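You operate a simulated robot arm through the tools that you are given. There is no shell and no other tool. Be economical: measure what you need, move in short steps, check, and stop when the job is done.

The job below is to be done with a simulated robot arm. You get a single attempt, and the scene is never put back.

JOB
Fetch the red bench brush and set it on the green thin blank. Then take the round tube offcut and put it on the blue cover plate. Then put the green master ring on the orange thin blank. Then take the yellow square tube and leave it on the top of the gauge bench. Then take the grey felt block and leave it on the top of the pin plate. Then take the blue master block and put it on the packing bench top. Then take the blue torque wrench and put it on the green pass tray. Then open the door of the table cabinet. Keep to this order. Set down upright: round tube offcut.

Only the result counts: the job must be done as asked and must still hold three seconds after the hand-in. Knocking over, shifting, dropping, spilling or breaking anything else fails it. A push-on lid holds only when it is set on centred and level and pressed home; a screw cap is set on level and turned clockwise until tight.

ROBOT AND FRAMES
A 6-joint arm with a fingered hand on a trunk, on a base that drives. Base frame: it is fixed to the floor where the robot stands at the start and does not move with it; the origin is under the middle of the robot, x ahead of it, y to its left, z up. Readings come in mm, degrees, newtons and seconds.
With the tool pointing down near the work surface it reaches from about 100 to 460 mm from the robot's upright axis, wherever it stands. Its first joint turns from -166.0 to 166.0 degrees. Places, roughly: blue cover plate (15x25x1 cm) [500, 400, 500]; blue master block [-3000, -2500, 500]; blue torque wrench (10x4x13 cm) [-6100, -1500, 900]; door of the table cabinet [-1200, 700, 500]; green master ring [-1500, -1750, 500]; green pass tray [-1500, -2500, 500]; green thin blank (22x13x1 cm) [-3000, 100, 700]; grey felt block (8x5x3 cm) [-3100, -1800, 900]; orange thin blank (22x13x1 cm) [-2300, 300, 700]; packing bench top [-2700, -4600, 800]; red bench brush (13x5x6 cm) [500, 100, 1300]; round tube offcut (5x5x8 cm) [-1300, -1700, 500]; top of the gauge bench [-1800, -2100, 900]; top of the pin plate (46x20 cm) [-1180, 800, 760]; yellow square tube (18x4x4 cm) [-2000, -1700, 500]. Payload 2.3 kg.
Tool frame: the origin (TCP) lies between the finger pads and is the grasp point; the fingertips stand 22 mm ahead of it; z points along the fingers, y is the line along which they close. Largest opening 112 mm; the body of the gripper starts 60 mm behind the TCP. The gripper is a hand of 3 fingers: y runs from the thumb to the fingers, the wrist lies at [0, 0, -218] in the tool frame, and closing takes about 1.5 s.
Orientation is that of the tool frame in the base frame, as [roll, pitch, yaw] about the fixed x, y, z axes, in that order (R = Rz(yaw) Ry(pitch) Rx(roll)). With the fingers straight down and closing along the base's y, the tool's x points along the base's -x, its y along +y and its z along -z.

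CONTROLS
- The arm moves only by the tool send_rows. Its argument "moves" is a list of rows, each an object (a shift or turn left out is 0, a gripper value left out holds the last) with "angular": the turn, a rotation vector about the tool's x, y, z in degrees, a list of three; "delta_pos": the shift along the tool's x, y, z in mm, a list of three; "fingers": the gripper command, from -1 (shut) to 1 (fully open), values between in proportion. In form: [{"angular": [rx, ry, rz], "delta_pos": [x, y, z], "fingers": fingers}, ...]. A call has 1 to 10 rows; each row is the pose to reach, as a shift and turn from the pose commanded when the call began, along the tool's axes at that moment. A row lasts 0.2 s, in which the tool goes at most 50 mm and 8.6 degrees; a call with a longer step from one row to the next is refused whole, and so is a gripper value outside its range. A pose out of reach is approached as far as the arm can. The call stops where the force on the tool passes 40 N (or 10 N more than at its start, if that is more) or the arm is blocked; 0.2 s more then pass. The fingers move at their own pace (about 72 mm/s each) and stop on an object; they squeeze with about 30 N. The grip force told is the motor's: it shows also when the fingers shut on nothing. Time passes only in rows, and 0.2 s behind the last, so rows that repeat a pose let the fingers close. The reply holds the time, the measured pose of the TCP, the force on the tool along the base axes, the opening and the grip force, in the units named above and with some noise, with the torque about the TCP (base axes, N m) and any sound that the robot's microphone picked up.
- Cameras (640 x 400 px; columns grow to the right, rows downward): "scene" is now at [26.7, 147.7, 1369]; the picture's right is [0.05, -1.00, 0.00], its down [-0.58, -0.03, -0.82] and it looks along [0.82, 0.04, -0.58] (base axes); focal length 214 px, centre (320, 200). "wrist" rides on the gripper at [66, 3, -80] in the tool frame; the picture's right is [-0.05, 1.00, 0.00], its down [-0.77, -0.04, -0.64] and it looks along [-0.64, -0.03, 0.77] (tool axes); focal length 275 px, centre (320, 200). There is no depth. A picture from a camera that has moved, and an enlarged one, comes with that camera's place and axes in the base frame and with its lens.
- snapshot(camera): a new picture of that camera. It takes no simulated time.
- lift_body(by): slides the trunk up (or, below 0, down) by that many mm; the arm and the scene camera ride with it, the base frame stays. It gives what a move gives, with no picture.
- drive_base(legs): drives the robot by 1 to 6 legs, each [ahead, left, turn to the left] in mm, mm and degrees, along the robot's own axes; the way and the turn of a leg run together, so that a leg with both is an arc; at most 1500 mm and 180 degrees a leg. The arm and the cameras ride along, it lands a little off, and it stops where it bumps. It gives what a move gives.
- preshape(shape): the hand has 3 fingers and takes this shape, open, in about a second: jaw (thumb against the fingers, like two jaws); tri (thumb and two fingers); tip (a fingertip pinch); poke (one finger out to press); point (the index stretched); flat (the hand flat); cup (the hand cupped); fist (a fist). The gripper value then closes the fingers along that shape, each until it touches; the sizes above hold for jaw. It gives what a move gives, with no picture.
- turn_head(pan, tilt): turns the head with the scene camera to pan (to the left, within 155 degrees either way) and tilt (down, from -29 to 69), counted from straight ahead of the robot. It gives what a move gives.
- inspect(camera, box): a new picture of the part [left, top, right, bottom] of that camera's present view, enlarged. It takes no simulated time.
- close_job(): hands the job in; it is judged then, once.

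Work in short steps. Places have to be worked out from the pictures, the camera data and where the tool is seen: move nearer, look again, correct. Check each grasp and each placing, and mend what went wrong. You have 217 turns and 218 pictures in all, those below and enlarged ones among them. Open the gripper and draw the arm clear of the work before you hand the job in, unless the task says otherwise.

The tools are called after "Request:" as a command line: name --argument value ..., lists and objects as JSON in quotes. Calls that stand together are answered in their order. send_rows: Moves the arm, as the interface text tells. Its arguments: {"type":"object","properties":{"moves":{"type":"array"}},"required":["moves"]} The other tools are called the same way: lift_body (by) slides the trunk up or down; preshape (shape) gives the hand a shape; drive_base (legs) drives the base; turn_head (pan, tilt) turns the head that bears the scene camera; snapshot (camera) takes a picture; inspect (camera, box) takes an enlarged picture of a part of a camera's view; close_job () hands the job in.

At the start:

```text
time_s: 0.0
tool_pos: [276.1, 89.7, 1001.0]
orientation: [-179.9, 0.0, 179.9]
wrist_force: [1.1, -0.3, -0.2]
ft_torque: [0.01, -0.04, 0.0]
grip_width: 111.9
gripper_force: 0.1
shape: jaw
trunk travel left (down, up): [-275.0, 315.0]
robot x, y, heading: [-2.2, 1.0, 0.4]
head pan, tilt: [3.0, 35.2]
```

scene: 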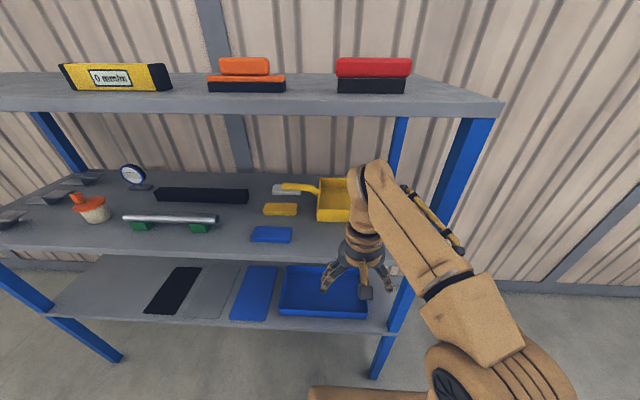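
wrist: 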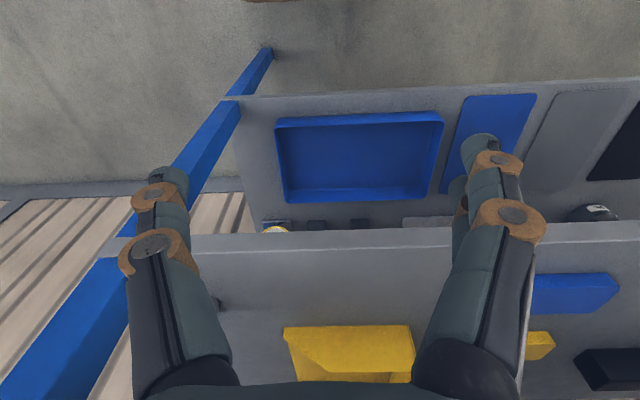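

The red brush sits on the top shelf at about x 505, y 75, z 1300–1360, and the shelf front is near x 407. I raise the trunk first; the hand is in front of the shelves.

Request:
lift_body --by 310

```text
time_s: 3.1
tool_pos: [275.8, 89.0, 1309.5]
orientation: [-179.9, 0.0, -180.0]
wrist_force: [0.2, 0.0, 0.2]
ft_torque: [-0.01, 0.03, 0.0]
grip_width: 111.9
gripper_force: 0.2
shape: jaw
trunk travel left (down, up): [-585.0, 5.0]
robot x, y, heading: [-2.1, -1.4, 0.1]
head pan, tilt: [3.0, 35.2]
```

Trunk is up. I raise the tool and turn it so that the fingers close along base x.

Request:
send_rows --moves '[{"angular": [0, 0, 8.5], "delta_pos": [0, 0, -15]}, {"angular": [0, 0, 17], "delta_pos": [0, 0, -30]}, {"angular": [0, 0, 25.5], "delta_pos": [0, 0, -45]}, {"angular": [0, 0, 34], "delta_pos": [0, 0, -60]}, {"angular": [0, 0, 42.5], "delta_pos": [0, 0, -75]}, {"angular": [0, 0, 51], "delta_pos": [0, 0, -90]}, {"angular": [0, 0, 59.5], "delta_pos": [0, 0, -105]}, {"angular": [0, 0, 68], "delta_pos": [0, 0, -120]}, {"angular": [0, 0, 76.5], "delta_pos": [0, 0, -130]}, {"angular": [0, 0, 85], "delta_pos": [0, 0, -140]}]'

Request:
snapshot --camera "scene"

Request:
snapshot --camera "wrist"

```text
time_s: 5.3
tool_pos: [255.0, 87.9, 1364.3]
orientation: [179.9, -0.1, 97.0]
wrist_force: [0.0, -0.5, -0.3]
ft_torque: [0.01, 0.02, 0.01]
grip_width: 112.1
gripper_force: 0.1
shape: jaw
out of reach, approached as far as the arm can: row 4, 5, 6, 7, 8, 9, 10
trunk travel left (down, up): [-585.0, 5.0]
robot x, y, heading: [1.7, -0.3, -0.1]
head pan, tilt: [3.0, 35.2]
```

```text
215 pictures are left
camera scene: at [28.6, 147.3, 1679.0], right [0.05, -1.0, 0.0], down [-0.58, -0.03, -0.82], along [0.81, 0.04, -0.58], focal length 214 px, centre (320, 200)
```

scene: 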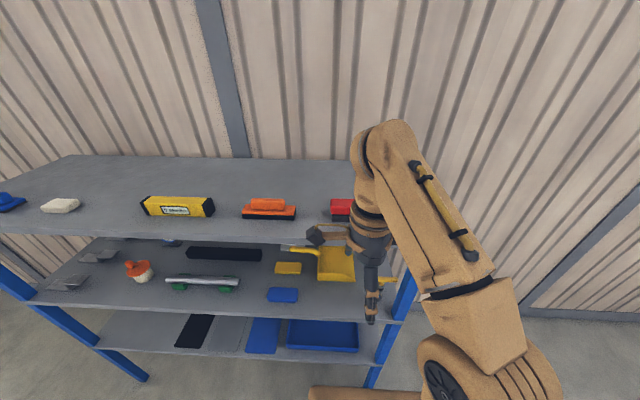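

```text
214 pictures are left
camera wrist: at [250.1, 153.4, 1445.1], right [1.0, 0.08, 0.0], down [0.06, -0.77, 0.64], along [0.05, -0.63, -0.77], focal length 275 px, centre (320, 200)
```

wrist: 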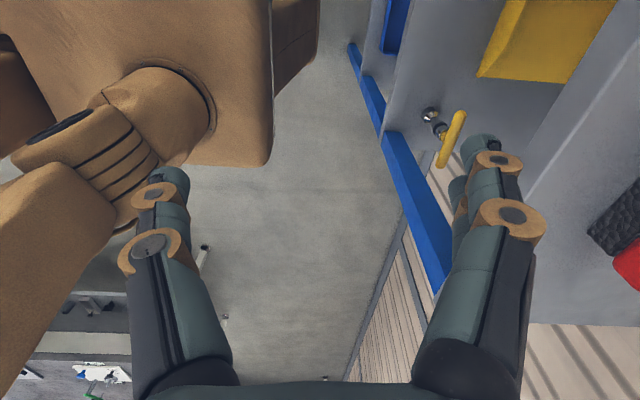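

With the hand straight down the arm tops out at z≈1364, too low to come over the brush. I tilt the hand 45° so that the fingers point to +y and down, to slide onto the brush from the free shelf end.

Request:
send_rows --moves '[{"angular": [0, 8, 0]}, {"angular": [0, 16, 0]}, {"angular": [0, 24, 0]}, {"angular": [0, 32, 0]}, {"angular": [0, 40, 0]}, {"angular": [0, 45, 0]}]'

Request:
inspect --camera "scene" --box '[220, 120, 460, 270]'

```text
time_s: 6.7
tool_pos: [255.2, 88.7, 1363.7]
orientation: [179.8, -45.1, 95.1]
wrist_force: [-0.3, 0.1, 1.0]
ft_torque: [-0.02, 0.01, 0.0]
grip_width: 112.2
gripper_force: 0.0
shape: jaw
trunk travel left (down, up): [-585.0, 5.0]
robot x, y, heading: [1.8, -3.0, 0.0]
head pan, tilt: [3.0, 35.2]
```

```text
2.67 times, centred on (340, 195) of scene
camera zoom: at [26.8, 147.5, 1679.0], right [0.05, -1.0, 0.0], down [-0.58, -0.03, -0.82], along [0.82, 0.04, -0.58], focal length 572 px, centre (267, 213)
```

zoom: 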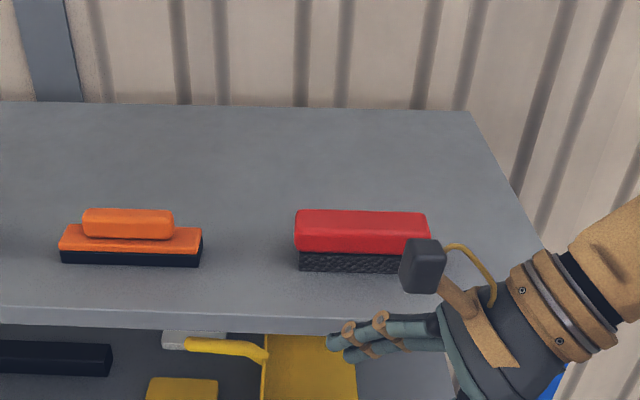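

The brush spans about x 462–512, y 6–138, z 1303–1355. I drive right and then ahead; the hand stays over the shelf edge, clear of the brush.

Request:
drive_base --legs '[[0, -140, 0], [110, 0, 0]]'

Request:
snapshot --camera "scene"

Request:
snapshot --camera "wrist"

```text
time_s: 8.8
tool_pos: [360.8, -52.5, 1363.9]
orientation: [180.0, -45.1, 95.2]
wrist_force: [0.8, 0.6, 0.2]
ft_torque: [-0.02, 0.0, 0.04]
grip_width: 111.8
gripper_force: 0.0
shape: jaw
trunk travel left (down, up): [-585.0, 5.0]
robot x, y, heading: [106.6, -138.1, 0.1]
head pan, tilt: [3.0, 35.2]
```

```text
212 pictures are left
camera scene: at [131.9, 6.6, 1678.9], right [0.06, -1.0, 0.0], down [-0.58, -0.03, -0.82], along [0.82, 0.05, -0.58], focal length 214 px, centre (320, 200)
```

scene: 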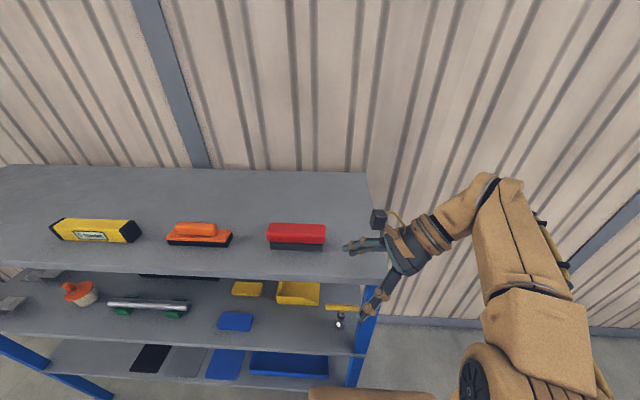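

```text
211 pictures are left
camera wrist: at [364.4, -61.6, 1466.3], right [1.0, 0.06, -0.03], down [0.05, -0.99, -0.1], along [-0.04, 0.09, -0.99], focal length 275 px, centre (320, 200)
```

wrist: 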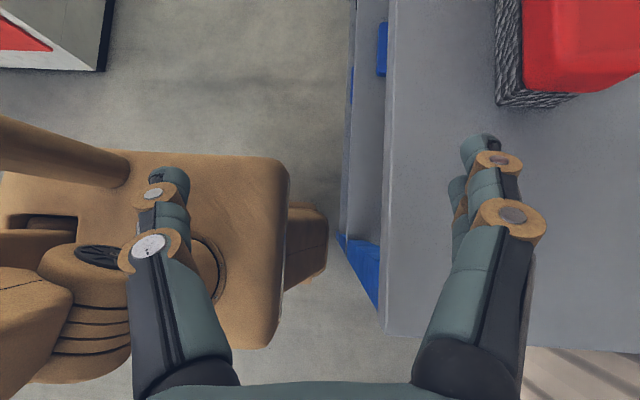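

The readings match: brush near corner at about (460, 12). I move the tool to x 488, square its yaw and lower it to z≈1337, still short of the brush end.

Request:
send_rows --moves '[{"angular": [-0.9, 0, 0.9], "delta_pos": [-7, 32, 3]}, {"angular": [-1.8, 0, 1.8], "delta_pos": [-14, 64, 6]}, {"angular": [-2.7, 0, 2.7], "delta_pos": [-20, 96, 8]}, {"angular": [-3.6, 0, 3.6], "delta_pos": [-26, 127, 11]}]'

Request:
snapshot --camera "wrist"

```text
time_s: 9.8
tool_pos: [488.1, -51.4, 1338.2]
orientation: [-179.9, -45.0, 90.1]
wrist_force: [0.1, 0.8, 0.0]
ft_torque: [-0.03, 0.0, 0.0]
grip_width: 112.0
gripper_force: 0.2
shape: jaw
trunk travel left (down, up): [-585.0, 5.0]
robot x, y, heading: [101.5, -141.3, -0.1]
head pan, tilt: [3.0, 35.2]
```

```text
210 pictures are left
camera wrist: at [492.2, -61.8, 1440.8], right [1.0, -0.03, -0.03], down [-0.03, -0.99, -0.1], along [-0.03, 0.1, -0.99], focal length 275 px, centre (320, 200)
```

wrist: 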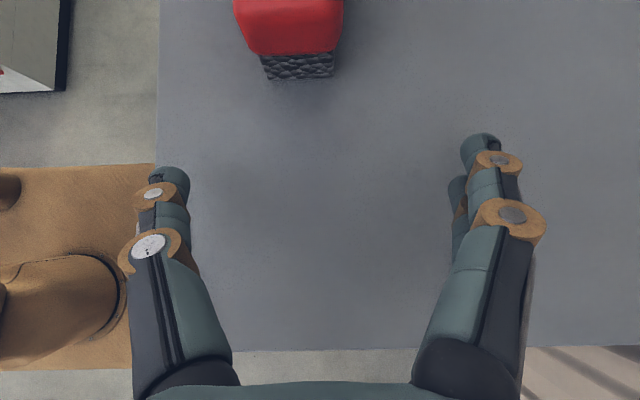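

The brush centre is about 9 mm nearer than the finger centre (x≈478). I correct that and slide 90 mm along +y to straddle it.

Request:
send_rows --moves '[{"delta_pos": [0, -10, 0]}, {"delta_pos": [16, -10, 16]}, {"delta_pos": [32, -10, 32]}, {"delta_pos": [48, -10, 48]}, {"delta_pos": [64, -10, 64]}]'

Request:
snapshot --camera "wrist"

Request:
snapshot --camera "scene"

```text
time_s: 11.0
tool_pos: [478.6, 38.9, 1336.5]
orientation: [180.0, -45.1, 90.1]
wrist_force: [-0.4, 0.0, 0.2]
ft_torque: [-0.02, 0.0, 0.05]
grip_width: 111.8
gripper_force: 0.0
shape: jaw
trunk travel left (down, up): [-585.0, 5.0]
robot x, y, heading: [108.0, -144.6, 0.3]
head pan, tilt: [3.0, 35.2]
```

```text
209 pictures are left
camera wrist: at [481.6, 28.8, 1440.1], right [1.0, -0.03, -0.03], down [-0.03, -0.99, -0.1], along [-0.03, 0.1, -0.99], focal length 275 px, centre (320, 200)
```

wrist: 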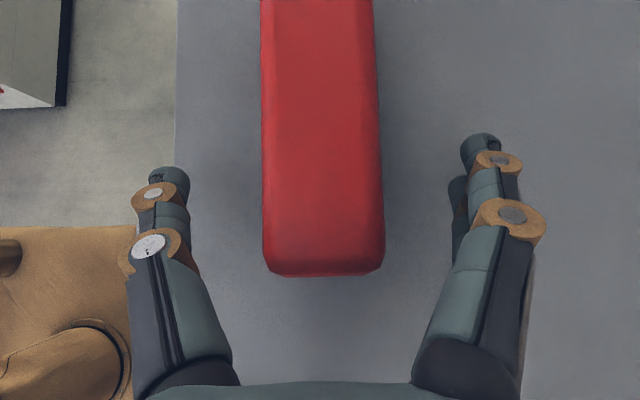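

```text
208 pictures are left
camera scene: at [131.6, 7.0, 1678.9], right [0.06, -1.0, 0.0], down [-0.58, -0.03, -0.82], along [0.82, 0.05, -0.58], focal length 214 px, centre (320, 200)
```

scene: 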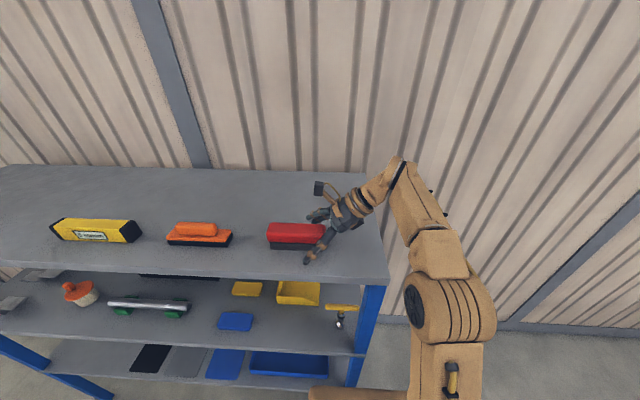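

The fingers straddle the brush. I go 12 mm farther and close.

Request:
send_rows --moves '[{"delta_pos": [8, 1, 8]}, {"delta_pos": [8, 1, 8], "fingers": -1}, {"delta_pos": [8, 1, 8]}, {"delta_pos": [8, 1, 8]}, {"delta_pos": [8, 1, 8]}, {"delta_pos": [8, 1, 8]}, {"delta_pos": [8, 1, 8]}]'

Request:
snapshot --camera "wrist"

```text
time_s: 12.6
tool_pos: [479.2, 49.6, 1337.2]
orientation: [-180.0, -45.0, 90.2]
wrist_force: [-0.6, 1.0, -0.2]
ft_torque: [0.0, 0.03, 0.01]
grip_width: 34.4
gripper_force: 29.9
shape: jaw
trunk travel left (down, up): [-585.0, 5.0]
robot x, y, heading: [101.7, -142.9, 0.2]
head pan, tilt: [3.0, 35.2]
```

```text
207 pictures are left
camera wrist: at [483.0, 39.3, 1440.8], right [1.0, -0.03, -0.03], down [-0.03, -0.99, -0.1], along [-0.03, 0.1, -0.99], focal length 275 px, centre (320, 200)
```

wrist: 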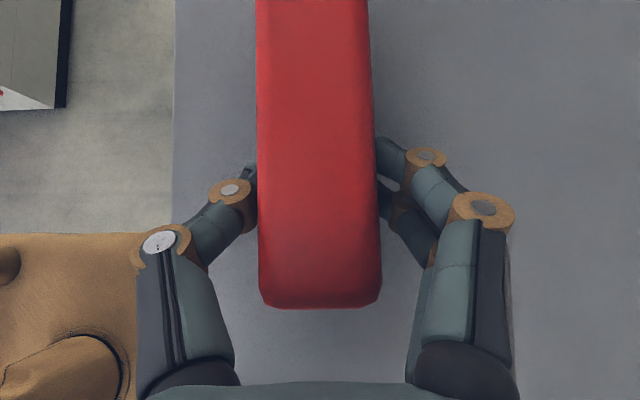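

Held, 34 mm across the bristle body. I lift 40 mm.

Request:
send_rows --moves '[{"delta_pos": [7, 0, -7]}, {"delta_pos": [14, 0, -14]}, {"delta_pos": [21, 0, -21]}, {"delta_pos": [28, 0, -28]}]'

Request:
snapshot --camera "wrist"

Request:
inspect --camera "scene" --box '[220, 150, 460, 300]'

```text
time_s: 13.6
tool_pos: [477.7, 50.5, 1378.1]
orientation: [-180.0, -44.9, 90.0]
wrist_force: [-0.1, 0.0, -1.3]
ft_torque: [-0.04, 0.03, -0.01]
grip_width: 34.1
gripper_force: 29.8
shape: jaw
trunk travel left (down, up): [-585.0, 5.0]
robot x, y, heading: [109.2, -143.8, 0.4]
head pan, tilt: [3.0, 35.2]
```

```text
206 pictures are left
camera wrist: at [481.8, 40.7, 1480.4], right [1.0, -0.03, -0.03], down [-0.03, -0.99, -0.1], along [-0.03, 0.1, -0.99], focal length 275 px, centre (320, 200)
```

wrist: 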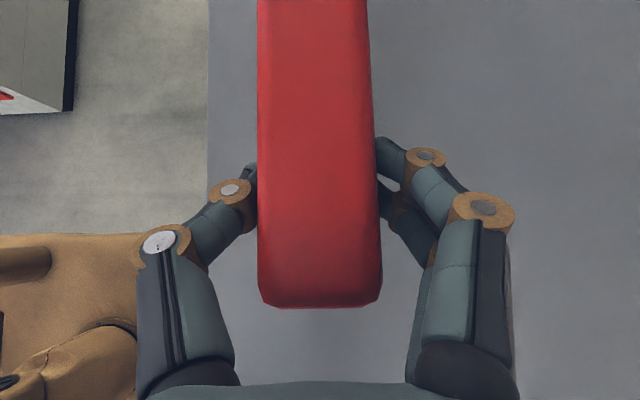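

```text
2.67 times, centred on (340, 225) of scene
camera zoom: at [132.1, 6.5, 1678.9], right [0.06, -1.0, 0.0], down [-0.58, -0.03, -0.82], along [0.82, 0.05, -0.58], focal length 572 px, centre (267, 133)
```

zoom: 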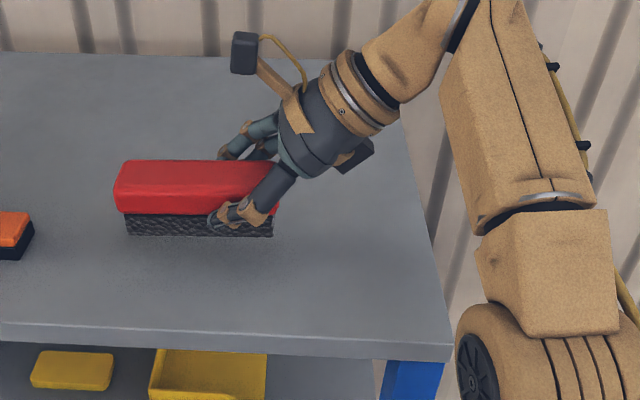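

Brush is clear of the shelf. Before driving I look round behind with the head.

Request:
turn_head --pan 95 --tilt 25

Request:
snapshot --camera "scene"

Request:
turn_head --pan 155 --tilt 25

Request:
snapshot --camera "scene"

Request:
turn_head --pan -145 --tilt 25

Request:
snapshot --camera "scene"

```text
time_s: 15.3
tool_pos: [478.3, 51.4, 1377.9]
orientation: [180.0, -45.0, 90.0]
wrist_force: [0.2, 0.8, -1.1]
ft_torque: [-0.03, -0.03, -0.03]
grip_width: 34.2
gripper_force: 29.5
shape: jaw
trunk travel left (down, up): [-585.0, 5.0]
robot x, y, heading: [107.1, -142.8, -0.0]
head pan, tilt: [95.0, 25.0]
```

```text
204 pictures are left
camera scene: at [35.7, 93.3, 1695.1], right [1.0, 0.09, 0.0], down [0.04, -0.42, -0.91], along [-0.08, 0.9, -0.42], focal length 214 px, centre (320, 200)
```

scene: 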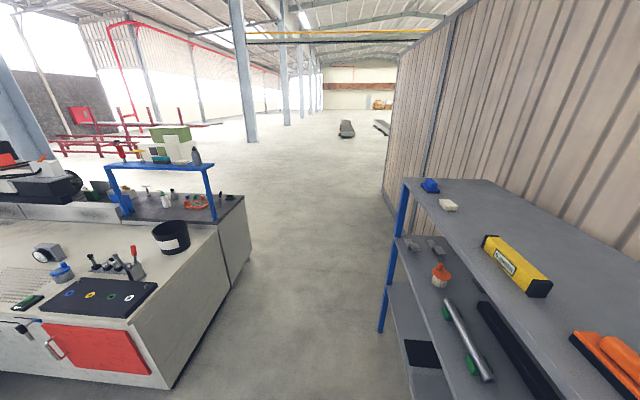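

```text
time_s: 16.6
tool_pos: [477.7, 51.1, 1376.9]
orientation: [180.0, -45.0, 90.0]
wrist_force: [0.1, 0.1, -0.6]
ft_torque: [-0.05, 0.03, 0.01]
grip_width: 34.3
gripper_force: 29.6
shape: jaw
trunk travel left (down, up): [-585.0, 5.0]
robot x, y, heading: [106.6, -143.1, 0.1]
head pan, tilt: [154.7, 25.0]
```

```text
203 pictures are left
camera scene: at [-39.4, 40.7, 1695.1], right [0.42, 0.91, 0.0], down [0.38, -0.18, -0.91], along [-0.82, 0.39, -0.42], focal length 214 px, centre (320, 200)
```

scene: 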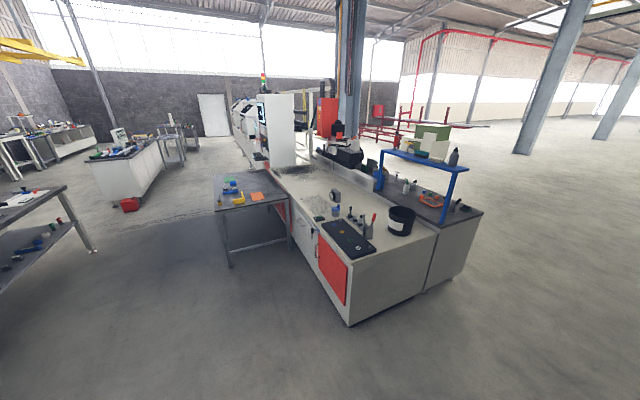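

```text
time_s: 20.6
tool_pos: [478.6, 51.0, 1377.6]
orientation: [180.0, -45.0, 90.1]
wrist_force: [0.2, -0.4, -1.1]
ft_torque: [-0.03, 0.01, -0.02]
grip_width: 34.5
gripper_force: 30.8
shape: jaw
trunk travel left (down, up): [-585.0, 5.0]
robot x, y, heading: [105.1, -142.9, 0.3]
head pan, tilt: [-145.0, 25.0]
```

```text
202 pictures are left
camera scene: at [-31.3, -51.6, 1695.1], right [-0.58, 0.82, 0.0], down [0.35, 0.24, -0.91], along [-0.74, -0.52, -0.42], focal length 214 px, centre (320, 200)
```

scene: 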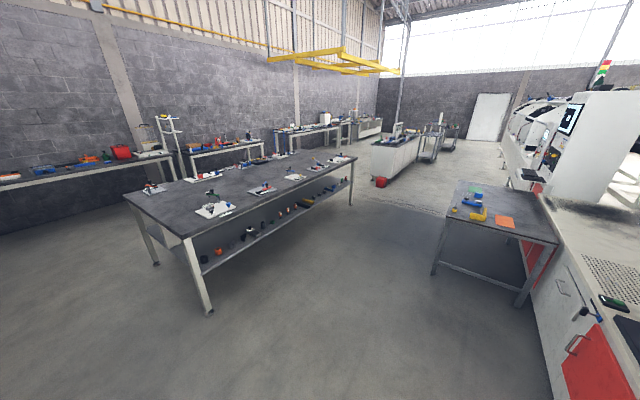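

Map: the blanks' table spans about x −3370…−2210, y −110…700. The gauge bench lies at y<−1400, and the aisle between is free. I back out, turn left, and drive sideways along the aisle.

Request:
drive_base --legs '[[-500, 0, 0], [0, 0, 90], [-300, 1300, 0], [0, 1350, 0]]'

Request:
turn_head --pan 0 --tilt 45

Request:
snapshot --camera "scene"

```text
time_s: 40.2
tool_pos: [-3292.3, 15.2, 1377.4]
orientation: [-179.9, -44.9, 178.9]
wrist_force: [-0.3, 0.1, -1.2]
ft_torque: [0.02, 0.0, 0.02]
grip_width: 34.2
gripper_force: 29.7
shape: jaw
trunk travel left (down, up): [-585.0, 5.0]
robot x, y, heading: [-3108.7, -360.8, 89.1]
head pan, tilt: [-145.0, 25.0]
```

```text
time_s: 42.5
tool_pos: [-3289.9, 14.7, 1377.2]
orientation: [-180.0, -44.9, 178.8]
wrist_force: [0.3, 0.4, -1.3]
ft_torque: [0.03, 0.01, 0.01]
grip_width: 34.0
gripper_force: 29.8
shape: jaw
trunk travel left (down, up): [-585.0, 5.0]
robot x, y, heading: [-3108.1, -359.5, 89.1]
head pan, tilt: [0.0, 45.0]
```

```text
201 pictures are left
camera scene: at [-3249.3, -335.8, 1664.5], right [1.0, -0.02, 0.0], down [-0.01, -0.71, -0.71], along [0.01, 0.71, -0.71], focal length 214 px, centre (320, 200)
```

scene: 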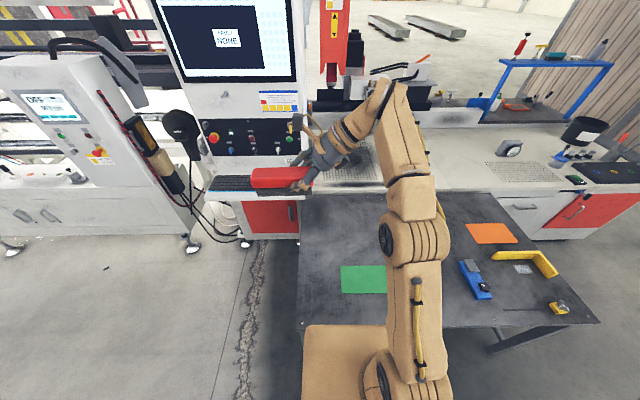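

The green blank is centred near (−3036, 105) with its long side along x, and the table edge is at y≈−88. I shift the base right so the brush, pointing along −x, can come over it.

Request:
drive_base --legs '[[25, -278, 0.9]]'

Request:
lift_body --by -330

Request:
snapshot --camera "scene"

Request:
snapshot --camera "wrist"

```text
time_s: 44.4
tool_pos: [-3030.8, 33.4, 1376.6]
orientation: [-179.9, -45.1, -179.8]
wrist_force: [-0.7, -0.5, -0.2]
ft_torque: [-0.05, 0.0, -0.02]
grip_width: 34.0
gripper_force: 29.8
shape: jaw
trunk travel left (down, up): [-585.0, 5.0]
robot x, y, heading: [-2838.2, -338.2, 90.3]
head pan, tilt: [0.0, 45.0]
```

```text
time_s: 47.7
tool_pos: [-3030.0, 33.3, 1047.1]
orientation: [180.0, -45.0, -179.8]
wrist_force: [0.6, -0.1, -1.1]
ft_torque: [-0.01, -0.03, -0.02]
grip_width: 33.7
gripper_force: 30.2
shape: jaw
trunk travel left (down, up): [-255.0, 335.0]
robot x, y, heading: [-2838.7, -341.8, 90.0]
head pan, tilt: [0.0, 45.0]
```

```text
200 pictures are left
camera scene: at [-2980.2, -315.8, 1334.5], right [1.0, 0.0, 0.0], down [0.0, -0.71, -0.71], along [0.0, 0.71, -0.71], focal length 214 px, centre (320, 200)
```

scene: 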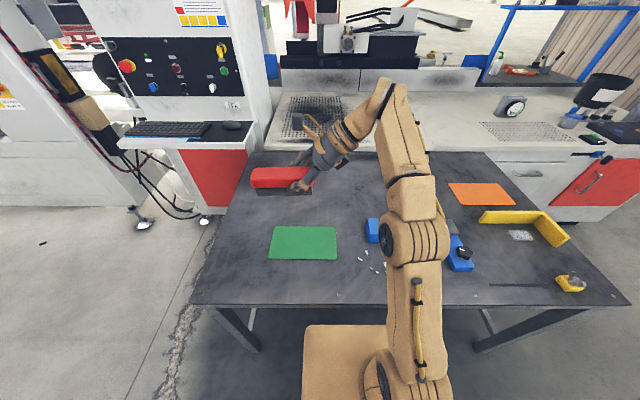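

```text
199 pictures are left
camera wrist: at [-3020.1, 37.3, 1150.5], right [0.03, 1.0, -0.03], down [0.99, -0.03, -0.1], along [-0.1, -0.03, -0.99], focal length 275 px, centre (320, 200)
```

wrist: 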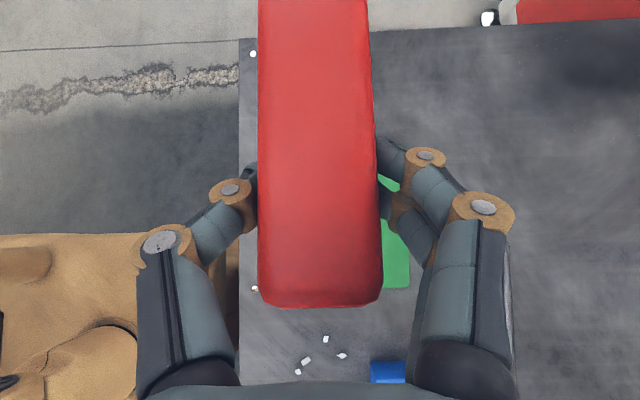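

Blank confirmed at centre (−3033, 103). I move over it and descend to about 40 mm above.

Request:
send_rows --moves '[{"delta_pos": [-7, 35, -7]}, {"delta_pos": [-14, 70, -14]}, {"delta_pos": [-42, 70, 14]}, {"delta_pos": [-70, 70, 42]}, {"delta_pos": [-98, 70, 70]}, {"delta_pos": [-126, 70, 98]}, {"delta_pos": [-154, 70, 126]}, {"delta_pos": [-182, 70, 154]}, {"delta_pos": [-194, 70, 166]}]'

Request:
snapshot --camera "scene"

Request:
snapshot --camera "wrist"

```text
time_s: 49.7
tool_pos: [-3011.1, 104.2, 793.8]
orientation: [-180.0, -45.0, -179.8]
wrist_force: [0.6, 1.1, -1.4]
ft_torque: [0.01, -0.03, -0.01]
grip_width: 33.9
gripper_force: 29.3
shape: jaw
out of reach, approached as far as the arm can: row 1, 2, 3
trunk travel left (down, up): [-255.0, 335.0]
robot x, y, heading: [-2838.0, -339.7, 90.4]
head pan, tilt: [0.0, 45.0]
```

```text
198 pictures are left
camera scene: at [-2980.2, -315.6, 1334.5], right [1.0, 0.0, 0.0], down [0.0, -0.71, -0.71], along [0.0, 0.71, -0.71], focal length 214 px, centre (320, 200)
```

scene: 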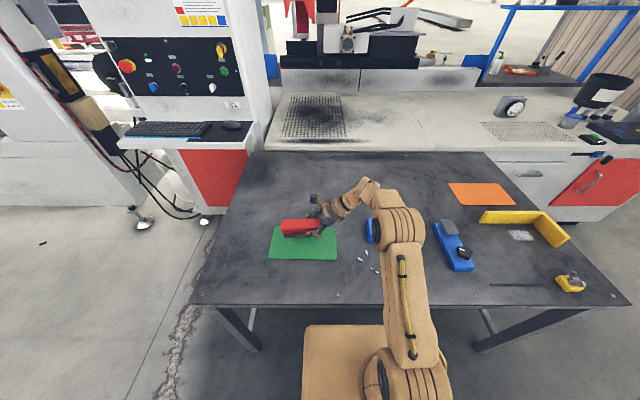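

```text
197 pictures are left
camera wrist: at [-3000.9, 107.9, 896.2], right [0.03, 1.0, -0.03], down [0.99, -0.03, -0.1], along [-0.1, -0.03, -0.99], focal length 275 px, centre (320, 200)
```

wrist: 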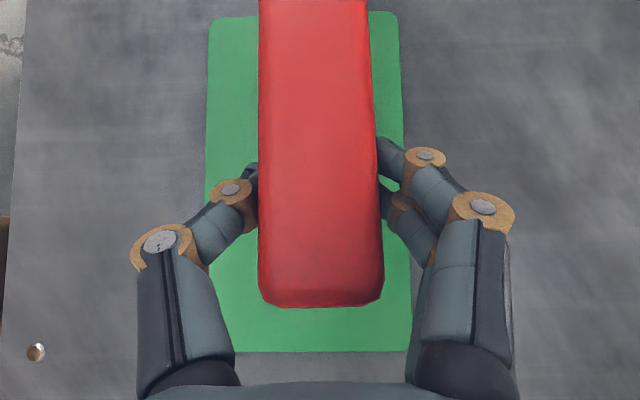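

Well aligned. I lower gently toward contact, expected at TCP z≈744.

Request:
send_rows --moves '[{"delta_pos": [-7, 0, 7]}, {"delta_pos": [-14, 0, 14]}, {"delta_pos": [-21, 0, 21]}, {"delta_pos": [-26, 0, 26]}, {"delta_pos": [-29, 0, 29]}, {"delta_pos": [-31, 0, 31]}]'

Request:
inspect --camera "scene" --box '[240, 170, 400, 270]'

```text
time_s: 50.9
tool_pos: [-3011.5, 104.0, 757.3]
orientation: [179.2, -45.7, -179.6]
wrist_force: [2.5, -2.3, 26.6]
ft_torque: [-0.15, 0.25, 0.01]
grip_width: 35.8
gripper_force: 30.0
shape: jaw
trunk travel left (down, up): [-255.0, 335.0]
robot x, y, heading: [-2833.8, -339.2, 90.3]
head pan, tilt: [0.0, 45.0]
stopped in row 6: the force on the tool passed its limit at 43 N (the readings are from after the stop); the commanded pose is now the measured one
```

```text
4.00 times, centred on (320, 220) of scene
camera zoom: at [-2977.9, -319.8, 1335.1], right [1.0, 0.0, 0.0], down [0.0, -0.7, -0.71], along [0.0, 0.71, -0.7], focal length 858 px, centre (320, 120)
```

zoom: 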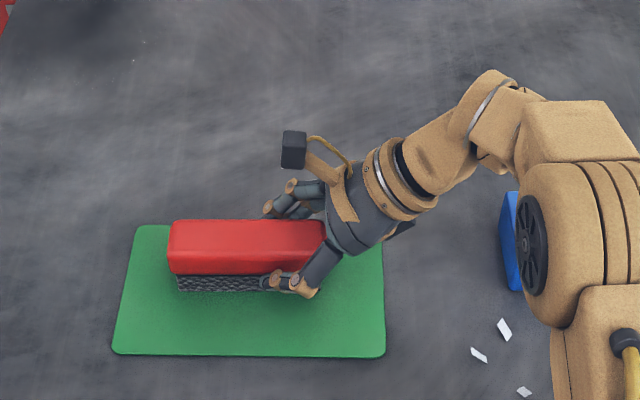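

In contact on the blank. I open and retreat along the tool axis.

Request:
send_rows --moves '[{"delta_pos": [0, 0, 0], "fingers": 1}, {"delta_pos": [0, 0, 0]}, {"delta_pos": [0, 0, 0]}, {"delta_pos": [0, 0, -5]}, {"delta_pos": [0, 0, -40]}, {"delta_pos": [0, 0, -80]}, {"delta_pos": [20, 0, -120]}, {"delta_pos": [50, 0, -150]}, {"delta_pos": [80, 0, -180]}]'

Request:
snapshot --camera "scene"

```text
time_s: 52.9
tool_pos: [-2940.1, 104.1, 935.6]
orientation: [179.6, -45.4, -179.8]
wrist_force: [-0.4, -1.1, 0.5]
ft_torque: [0.03, 0.02, -0.01]
grip_width: 112.1
gripper_force: 0.1
shape: jaw
trunk travel left (down, up): [-255.0, 335.0]
robot x, y, heading: [-2835.7, -336.8, 90.0]
head pan, tilt: [0.0, 45.0]
```

```text
195 pictures are left
camera scene: at [-2980.1, -315.9, 1334.5], right [1.0, 0.0, 0.0], down [0.0, -0.71, -0.71], along [0.0, 0.71, -0.71], focal length 214 px, centre (320, 200)
```

scene: 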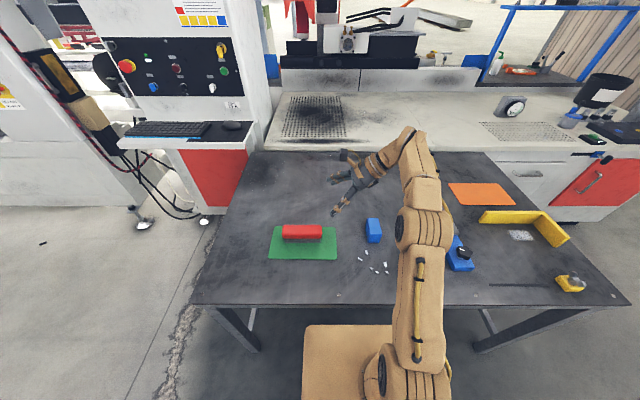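

Brush rests on the green blank. Next, the tube offcut on the gauge bench's lower shelf: back off, turn round and drive along the bench.

Request:
drive_base --legs '[[-350, 0, 0], [0, 0, 180], [0, 1450, 0]]'

Request:
lift_body --by -250

Request:
turn_head --pan 0 --tilt 30

Request:
snapshot --camera "scene"

```text
time_s: 69.1
tool_pos: [-1322.4, -1213.0, 933.7]
orientation: [179.6, -45.4, -3.5]
wrist_force: [0.3, 0.0, -0.1]
ft_torque: [-0.04, -0.04, 0.0]
grip_width: 112.0
gripper_force: 0.0
shape: jaw
trunk travel left (down, up): [-255.0, 335.0]
robot x, y, heading: [-1397.4, -761.5, -93.5]
head pan, tilt: [0.0, 45.0]
```

```text
time_s: 71.7
tool_pos: [-1323.2, -1212.1, 684.3]
orientation: [179.6, -45.3, -3.5]
wrist_force: [0.9, 0.8, -0.2]
ft_torque: [0.0, -0.01, -0.01]
grip_width: 111.9
gripper_force: 0.1
shape: jaw
trunk travel left (down, up): [-5.0, 585.0]
robot x, y, heading: [-1393.8, -762.1, -93.4]
head pan, tilt: [0.0, 45.0]
```

```text
time_s: 72.5
tool_pos: [-1322.9, -1212.5, 686.3]
orientation: [179.5, -45.4, -3.5]
wrist_force: [0.4, 0.0, -0.2]
ft_torque: [0.0, -0.02, 0.03]
grip_width: 112.0
gripper_force: 0.0
shape: jaw
trunk travel left (down, up): [-5.0, 585.0]
robot x, y, heading: [-1396.5, -766.8, -93.7]
head pan, tilt: [0.0, 30.0]
```

```text
194 pictures are left
camera scene: at [-1256.5, -800.3, 1107.1], right [-1.0, 0.06, 0.0], down [0.03, 0.5, -0.87], along [-0.05, -0.86, -0.5], focal length 214 px, centre (320, 200)
```

scene: 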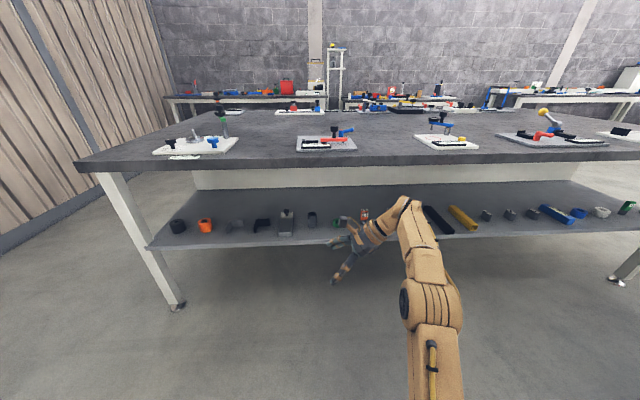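

I zoom in on the lower shelf to identify the tube and neighbours.

Request:
inspect --camera "scene" --box '[260, 160, 420, 260]'

Request:
inspect --camera "scene" --box '[400, 170, 560, 270]'

Request:
inspect --camera "scene" --box '[140, 170, 300, 270]'

```text
4.00 times, centred on (340, 210) of scene
camera zoom: at [-1256.5, -800.3, 1107.1], right [-1.0, 0.06, 0.0], down [0.03, 0.5, -0.87], along [-0.05, -0.86, -0.5], focal length 858 px, centre (240, 160)
```

zoom: 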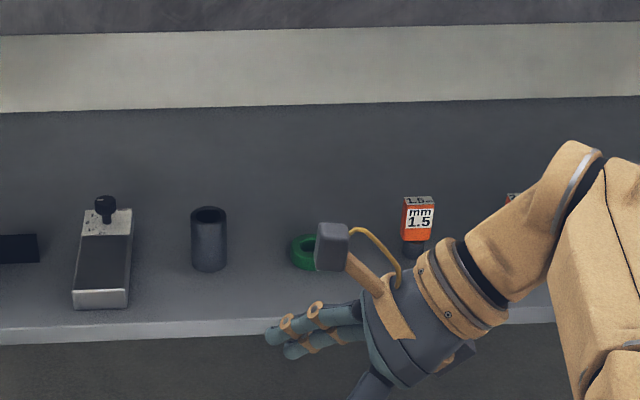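

```text
4.00 times, centred on (480, 220) of scene
camera zoom: at [-1256.5, -800.3, 1107.1], right [-1.0, 0.06, 0.0], down [0.03, 0.5, -0.87], along [-0.05, -0.86, -0.5], focal length 858 px, centre (-320, 120)
```

zoom: 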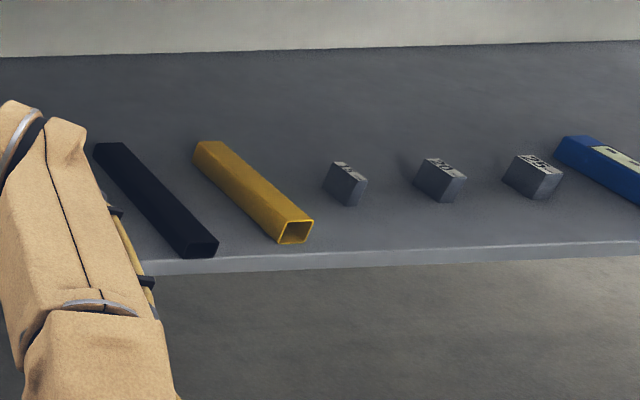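

```text
4.00 times, centred on (220, 220) of scene
camera zoom: at [-1256.5, -800.3, 1107.1], right [-1.0, 0.06, 0.0], down [0.03, 0.5, -0.87], along [-0.05, -0.86, -0.5], focal length 858 px, centre (720, 120)
```

zoom: 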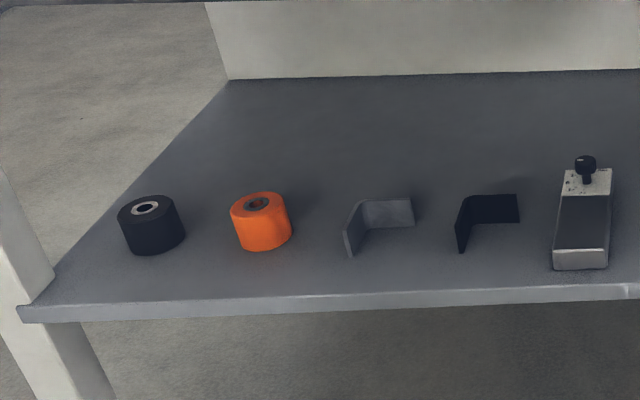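

Scale cues put the bench top near z≈810, edge y≈−1557, and the lower shelf near z≈370. I swing the hand to point ahead (−y) to use the wrist camera as well.

Request:
send_rows --moves '[{"angular": [-6, 0, 6]}, {"angular": [-12, 0, 12]}, {"angular": [-18, 0, 18]}, {"angular": [-24, 0, 24]}, {"angular": [-30, 0, 30]}, {"angular": [-36, 0, 36]}, {"angular": [-42, 0, 42]}, {"angular": [-48, 0, 48]}, {"angular": [-54, 0, 54]}, {"angular": [-60, 0, 60]}]'

Request:
send_rows --moves '[{"angular": [0, 8, 0], "delta_pos": [0, 0, 0]}, {"angular": [0, 16, 0]}, {"angular": [0, 24, 0]}, {"angular": [0, 32, 0]}, {"angular": [0, 40, 0]}, {"angular": [0, 45, 0]}]'

Request:
snapshot --camera "wrist"

Request:
snapshot --camera "scene"

```text
time_s: 74.7
tool_pos: [-1322.6, -1212.7, 685.7]
orientation: [-179.7, -45.3, -88.9]
wrist_force: [0.0, 0.3, -0.7]
ft_torque: [-0.01, -0.03, -0.01]
grip_width: 112.0
gripper_force: 0.1
shape: jaw
trunk travel left (down, up): [-5.0, 585.0]
robot x, y, heading: [-1394.0, -764.2, -93.3]
head pan, tilt: [0.0, 30.0]
```

```text
time_s: 76.1
tool_pos: [-1364.8, -1148.4, 840.2]
orientation: [-174.5, -83.1, -93.8]
wrist_force: [0.5, 0.3, 0.5]
ft_torque: [-0.05, 0.02, 0.01]
grip_width: 112.1
gripper_force: 0.1
shape: jaw
out of reach, approached as far as the arm can: row 2, 3, 4, 5, 6
trunk travel left (down, up): [-5.0, 585.0]
robot x, y, heading: [-1393.4, -763.8, -93.9]
head pan, tilt: [0.0, 30.0]
```

```text
190 pictures are left
camera wrist: at [-1371.0, -1076.6, 914.7], right [-1.0, -0.02, -0.06], down [0.02, 0.72, -0.69], along [0.06, -0.69, -0.72], focal length 275 px, centre (320, 200)
```

wrist: 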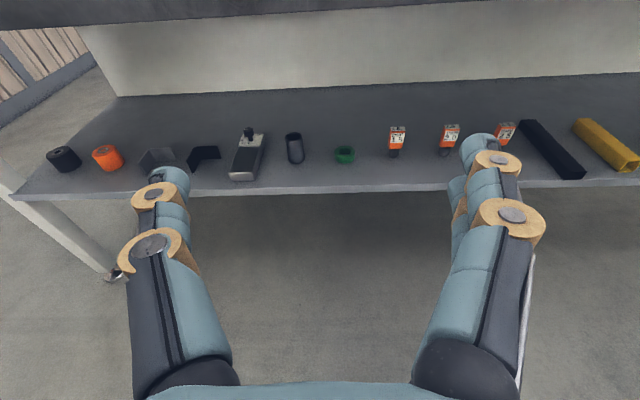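

```text
189 pictures are left
camera scene: at [-1256.7, -799.5, 1107.2], right [-1.0, 0.06, 0.0], down [0.03, 0.5, -0.87], along [-0.05, -0.86, -0.5], focal length 214 px, centre (320, 200)
```

scene: 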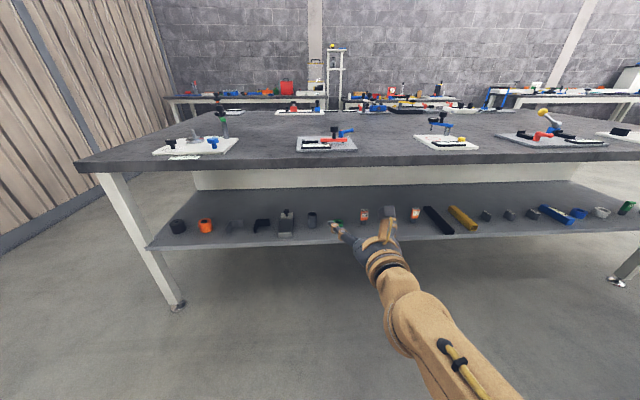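

Triangulating scene and wrist views: tube at x≈−1267, y≈−1665, on a shelf at z≈462 with its edge at y≈−1520. I drive square in front of it, somewhat closer.

Request:
drive_base --legs '[[142, 136, 3.5]]'

Request:
send_rows --moves '[{"delta_pos": [-35, 0, 15]}, {"delta_pos": [-70, 0, 30]}, {"delta_pos": [-105, 0, 45]}, {"delta_pos": [-140, 0, 60]}, {"delta_pos": [-175, 0, 75]}, {"delta_pos": [-210, 0, 90]}, {"delta_pos": [-245, 0, 100]}]'

Request:
snapshot --camera "wrist"

Request:
snapshot --camera "scene"

```text
time_s: 77.7
tool_pos: [-1207.9, -1290.5, 839.6]
orientation: [-174.6, -83.1, -90.1]
wrist_force: [1.2, 0.5, -0.3]
ft_torque: [0.0, 0.0, 0.01]
grip_width: 111.8
gripper_force: 0.1
shape: jaw
trunk travel left (down, up): [-5.0, 585.0]
robot x, y, heading: [-1260.5, -903.9, -89.8]
head pan, tilt: [0.0, 30.0]
```

```text
time_s: 79.3
tool_pos: [-1212.1, -1286.9, 808.6]
orientation: [-174.4, -79.7, -87.0]
wrist_force: [-0.1, 0.0, 0.7]
ft_torque: [0.02, -0.03, 0.0]
grip_width: 111.9
gripper_force: 0.0
shape: jaw
out of reach, approached as far as the arm can: row 1, 2, 3, 4, 5, 6, 7
trunk travel left (down, up): [-5.0, 585.0]
robot x, y, heading: [-1257.8, -910.1, -90.0]
head pan, tilt: [0.0, 30.0]
```

```text
188 pictures are left
camera wrist: at [-1226.1, -1219.5, 887.4], right [-0.99, -0.14, -0.06], down [-0.07, 0.76, -0.64], along [0.14, -0.63, -0.76], focal length 275 px, centre (320, 200)
```

wrist: 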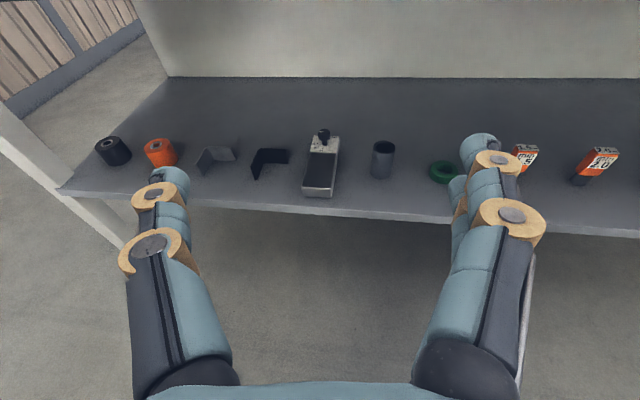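

```text
187 pictures are left
camera scene: at [-1122.2, -934.9, 1107.1], right [-1.0, 0.0, 0.0], down [0.0, 0.5, -0.87], along [0.0, -0.87, -0.5], focal length 214 px, centre (320, 200)
```

scene: 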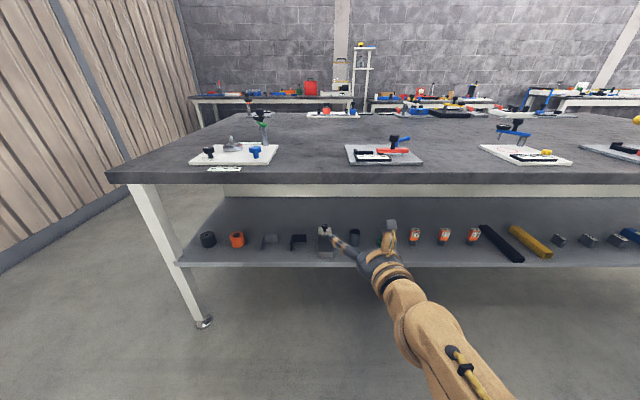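

Fully level pointing seems beyond the wrist here. I use a 45° forward-down tilt instead, which the arm managed before, and lower.

Request:
send_rows --moves '[{"angular": [0, -7, 0], "delta_pos": [-20, 0, 12]}, {"angular": [0, -14, 0], "delta_pos": [-40, 0, 24]}, {"angular": [0, -21, 0], "delta_pos": [-60, 0, 36]}, {"angular": [0, -28, 0], "delta_pos": [-80, 0, 48]}, {"angular": [0, -35, 0], "delta_pos": [-100, 0, 60]}]'

Request:
snapshot --camera "wrist"

```text
time_s: 80.5
tool_pos: [-1203.4, -1330.1, 695.0]
orientation: [-178.4, -44.6, -82.5]
wrist_force: [0.4, 0.8, -0.2]
ft_torque: [0.02, 0.01, -0.01]
grip_width: 112.0
gripper_force: 0.1
shape: jaw
out of reach, approached as far as the arm can: row 1
trunk travel left (down, up): [-5.0, 585.0]
robot x, y, heading: [-1261.0, -904.8, -90.1]
head pan, tilt: [0.0, 30.0]
```

```text
186 pictures are left
camera wrist: at [-1209.1, -1321.0, 798.9], right [-0.99, -0.12, -0.05], down [-0.11, 0.99, -0.09], along [0.06, -0.08, -0.99], focal length 275 px, centre (320, 200)
```

wrist: 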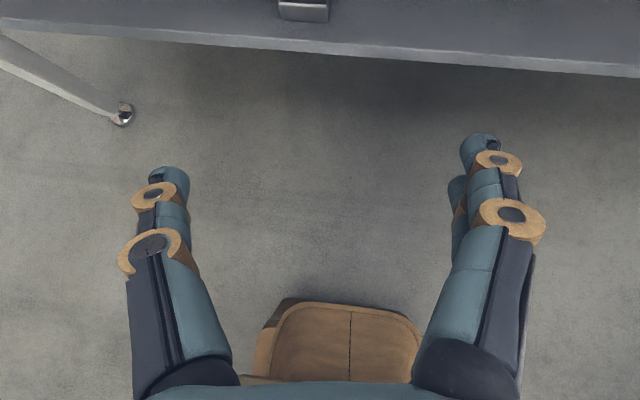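

Recomputed with both views: tube axis ≈(−1267, −1632), shelf z≈496, shelf edge y≈−1503. I square the yaw, align x and lower while still outside the bench.

Request:
send_rows --moves '[{"angular": [-2, 0, 2], "delta_pos": [-20, 21, 16], "fingers": 0.5}, {"angular": [-4, 0, 4], "delta_pos": [-40, 42, 32]}, {"angular": [-5.3, 0, 5.3], "delta_pos": [-59, 63, 47]}]'

Request:
drive_base --legs '[[120, 0, 0]]'

Request:
snapshot --camera "wrist"

Request:
snapshot --camera "scene"

```text
time_s: 81.3
tool_pos: [-1263.3, -1331.8, 618.7]
orientation: [-178.7, -44.6, -89.9]
wrist_force: [0.2, 0.2, 0.3]
ft_torque: [0.01, -0.03, 0.0]
grip_width: 84.1
gripper_force: 0.1
shape: jaw
trunk travel left (down, up): [-5.0, 585.0]
robot x, y, heading: [-1262.9, -909.4, -89.6]
head pan, tilt: [0.0, 30.0]
```

```text
time_s: 82.5
tool_pos: [-1263.4, -1449.4, 617.8]
orientation: [-178.7, -44.5, -90.0]
wrist_force: [-0.7, 0.2, 0.5]
ft_torque: [-0.03, -0.02, -0.01]
grip_width: 84.6
gripper_force: 0.0
shape: jaw
trunk travel left (down, up): [-5.0, 585.0]
robot x, y, heading: [-1261.6, -1022.4, -90.2]
head pan, tilt: [0.0, 30.0]
```

```text
185 pictures are left
camera wrist: at [-1267.6, -1439.4, 721.5], right [-1.0, 0.02, -0.05], down [0.02, 1.0, -0.09], along [0.05, -0.09, -0.99], focal length 275 px, centre (320, 200)
```

wrist: 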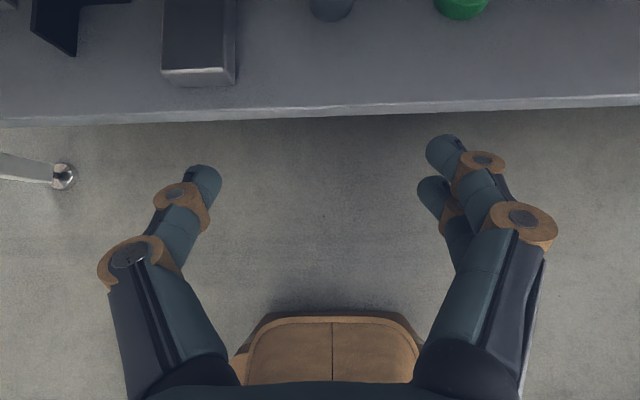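

```text
184 pictures are left
camera scene: at [-1122.0, -1052.7, 1107.1], right [-1.0, 0.0, 0.0], down [0.0, 0.5, -0.87], along [0.0, -0.87, -0.5], focal length 214 px, centre (320, 200)
```

scene: 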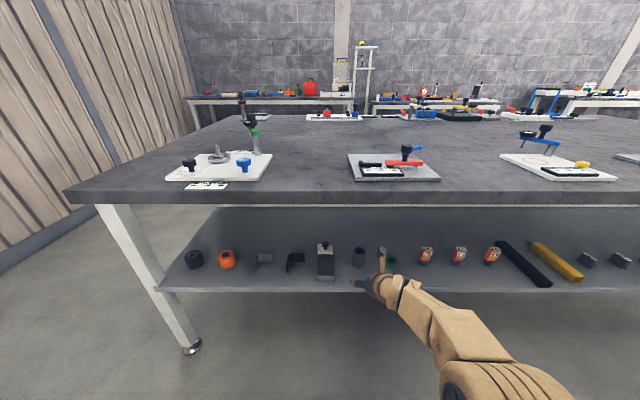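

Tube front-bottom reads at y≈−1619. I drive 40 mm on, lower to z≈548 and go part way in, then look.

Request:
drive_base --legs '[[40, 0, 0]]'

Request:
send_rows --moves '[{"delta_pos": [-25, 4, 25]}, {"delta_pos": [-50, 4, 50]}, {"delta_pos": [-30, 4, 70]}, {"delta_pos": [-10, 4, 90]}]'

Request:
snapshot --camera "wrist"

```text
time_s: 83.4
tool_pos: [-1261.7, -1488.9, 618.2]
orientation: [-178.6, -44.5, -90.0]
wrist_force: [0.3, -1.2, -0.4]
ft_torque: [0.0, 0.02, -0.01]
grip_width: 84.1
gripper_force: 0.1
shape: jaw
trunk travel left (down, up): [-5.0, 585.0]
robot x, y, heading: [-1264.6, -1062.6, -89.4]
head pan, tilt: [0.0, 30.0]
```

```text
time_s: 84.4
tool_pos: [-1267.5, -1543.1, 550.0]
orientation: [-178.6, -44.5, -90.0]
wrist_force: [0.2, 0.0, -0.5]
ft_torque: [0.01, 0.03, 0.01]
grip_width: 84.2
gripper_force: 0.0
shape: jaw
out of reach, approached as far as the arm can: row 1, 2, 3
trunk travel left (down, up): [-5.0, 585.0]
robot x, y, heading: [-1260.8, -1064.3, -89.8]
head pan, tilt: [0.0, 30.0]
```

```text
183 pictures are left
camera wrist: at [-1272.9, -1533.8, 652.8], right [-1.0, 0.02, -0.05], down [0.02, 1.0, -0.09], along [0.05, -0.09, -0.99], focal length 275 px, centre (320, 200)
```

wrist: 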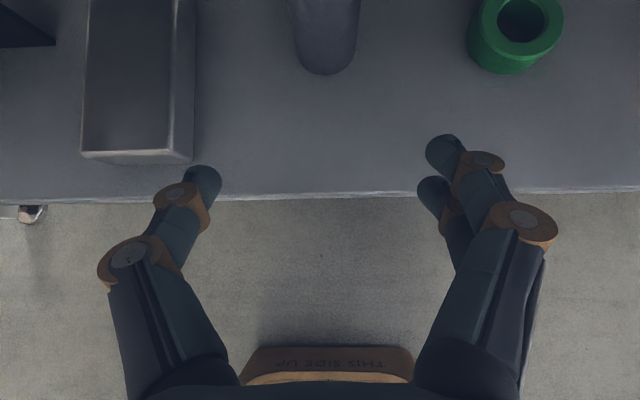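

Tube axis now ≈(−1270, −1648). The left finger would pass close to the grey block, so I narrow the opening to about 65 mm and slide in.

Request:
send_rows --moves '[{"delta_pos": [0, 2, 0], "fingers": 0.18}, {"delta_pos": [0, 2, 0]}, {"delta_pos": [18, 2, 18]}, {"delta_pos": [36, 2, 36]}, {"delta_pos": [54, 2, 54]}, {"delta_pos": [72, 2, 72]}]'

Request:
snapshot --camera "wrist"

```text
time_s: 85.8
tool_pos: [-1279.3, -1629.5, 538.2]
orientation: [177.6, -46.9, -90.0]
wrist_force: [0.0, 0.2, -0.4]
ft_torque: [0.0, 0.01, -0.03]
grip_width: 66.3
gripper_force: 0.1
shape: jaw
out of reach, approached as far as the arm can: row 5, 6
trunk travel left (down, up): [-5.0, 585.0]
robot x, y, heading: [-1261.8, -1063.4, -89.6]
head pan, tilt: [0.0, 30.0]
```

```text
182 pictures are left
camera wrist: at [-1279.3, -1615.4, 640.9], right [-1.0, 0.06, -0.01], down [0.06, 0.99, -0.13], along [0.0, -0.13, -0.99], focal length 275 px, centre (320, 200)
```

wrist: 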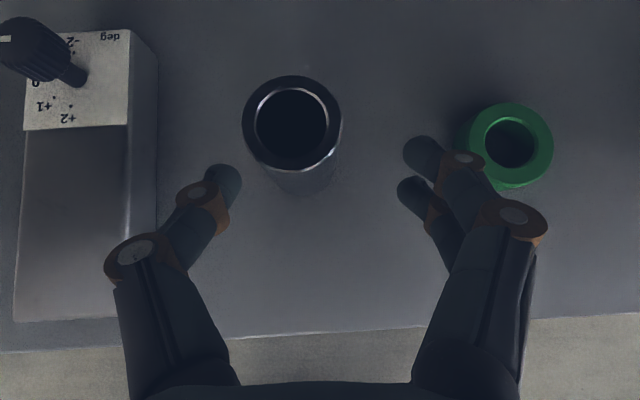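

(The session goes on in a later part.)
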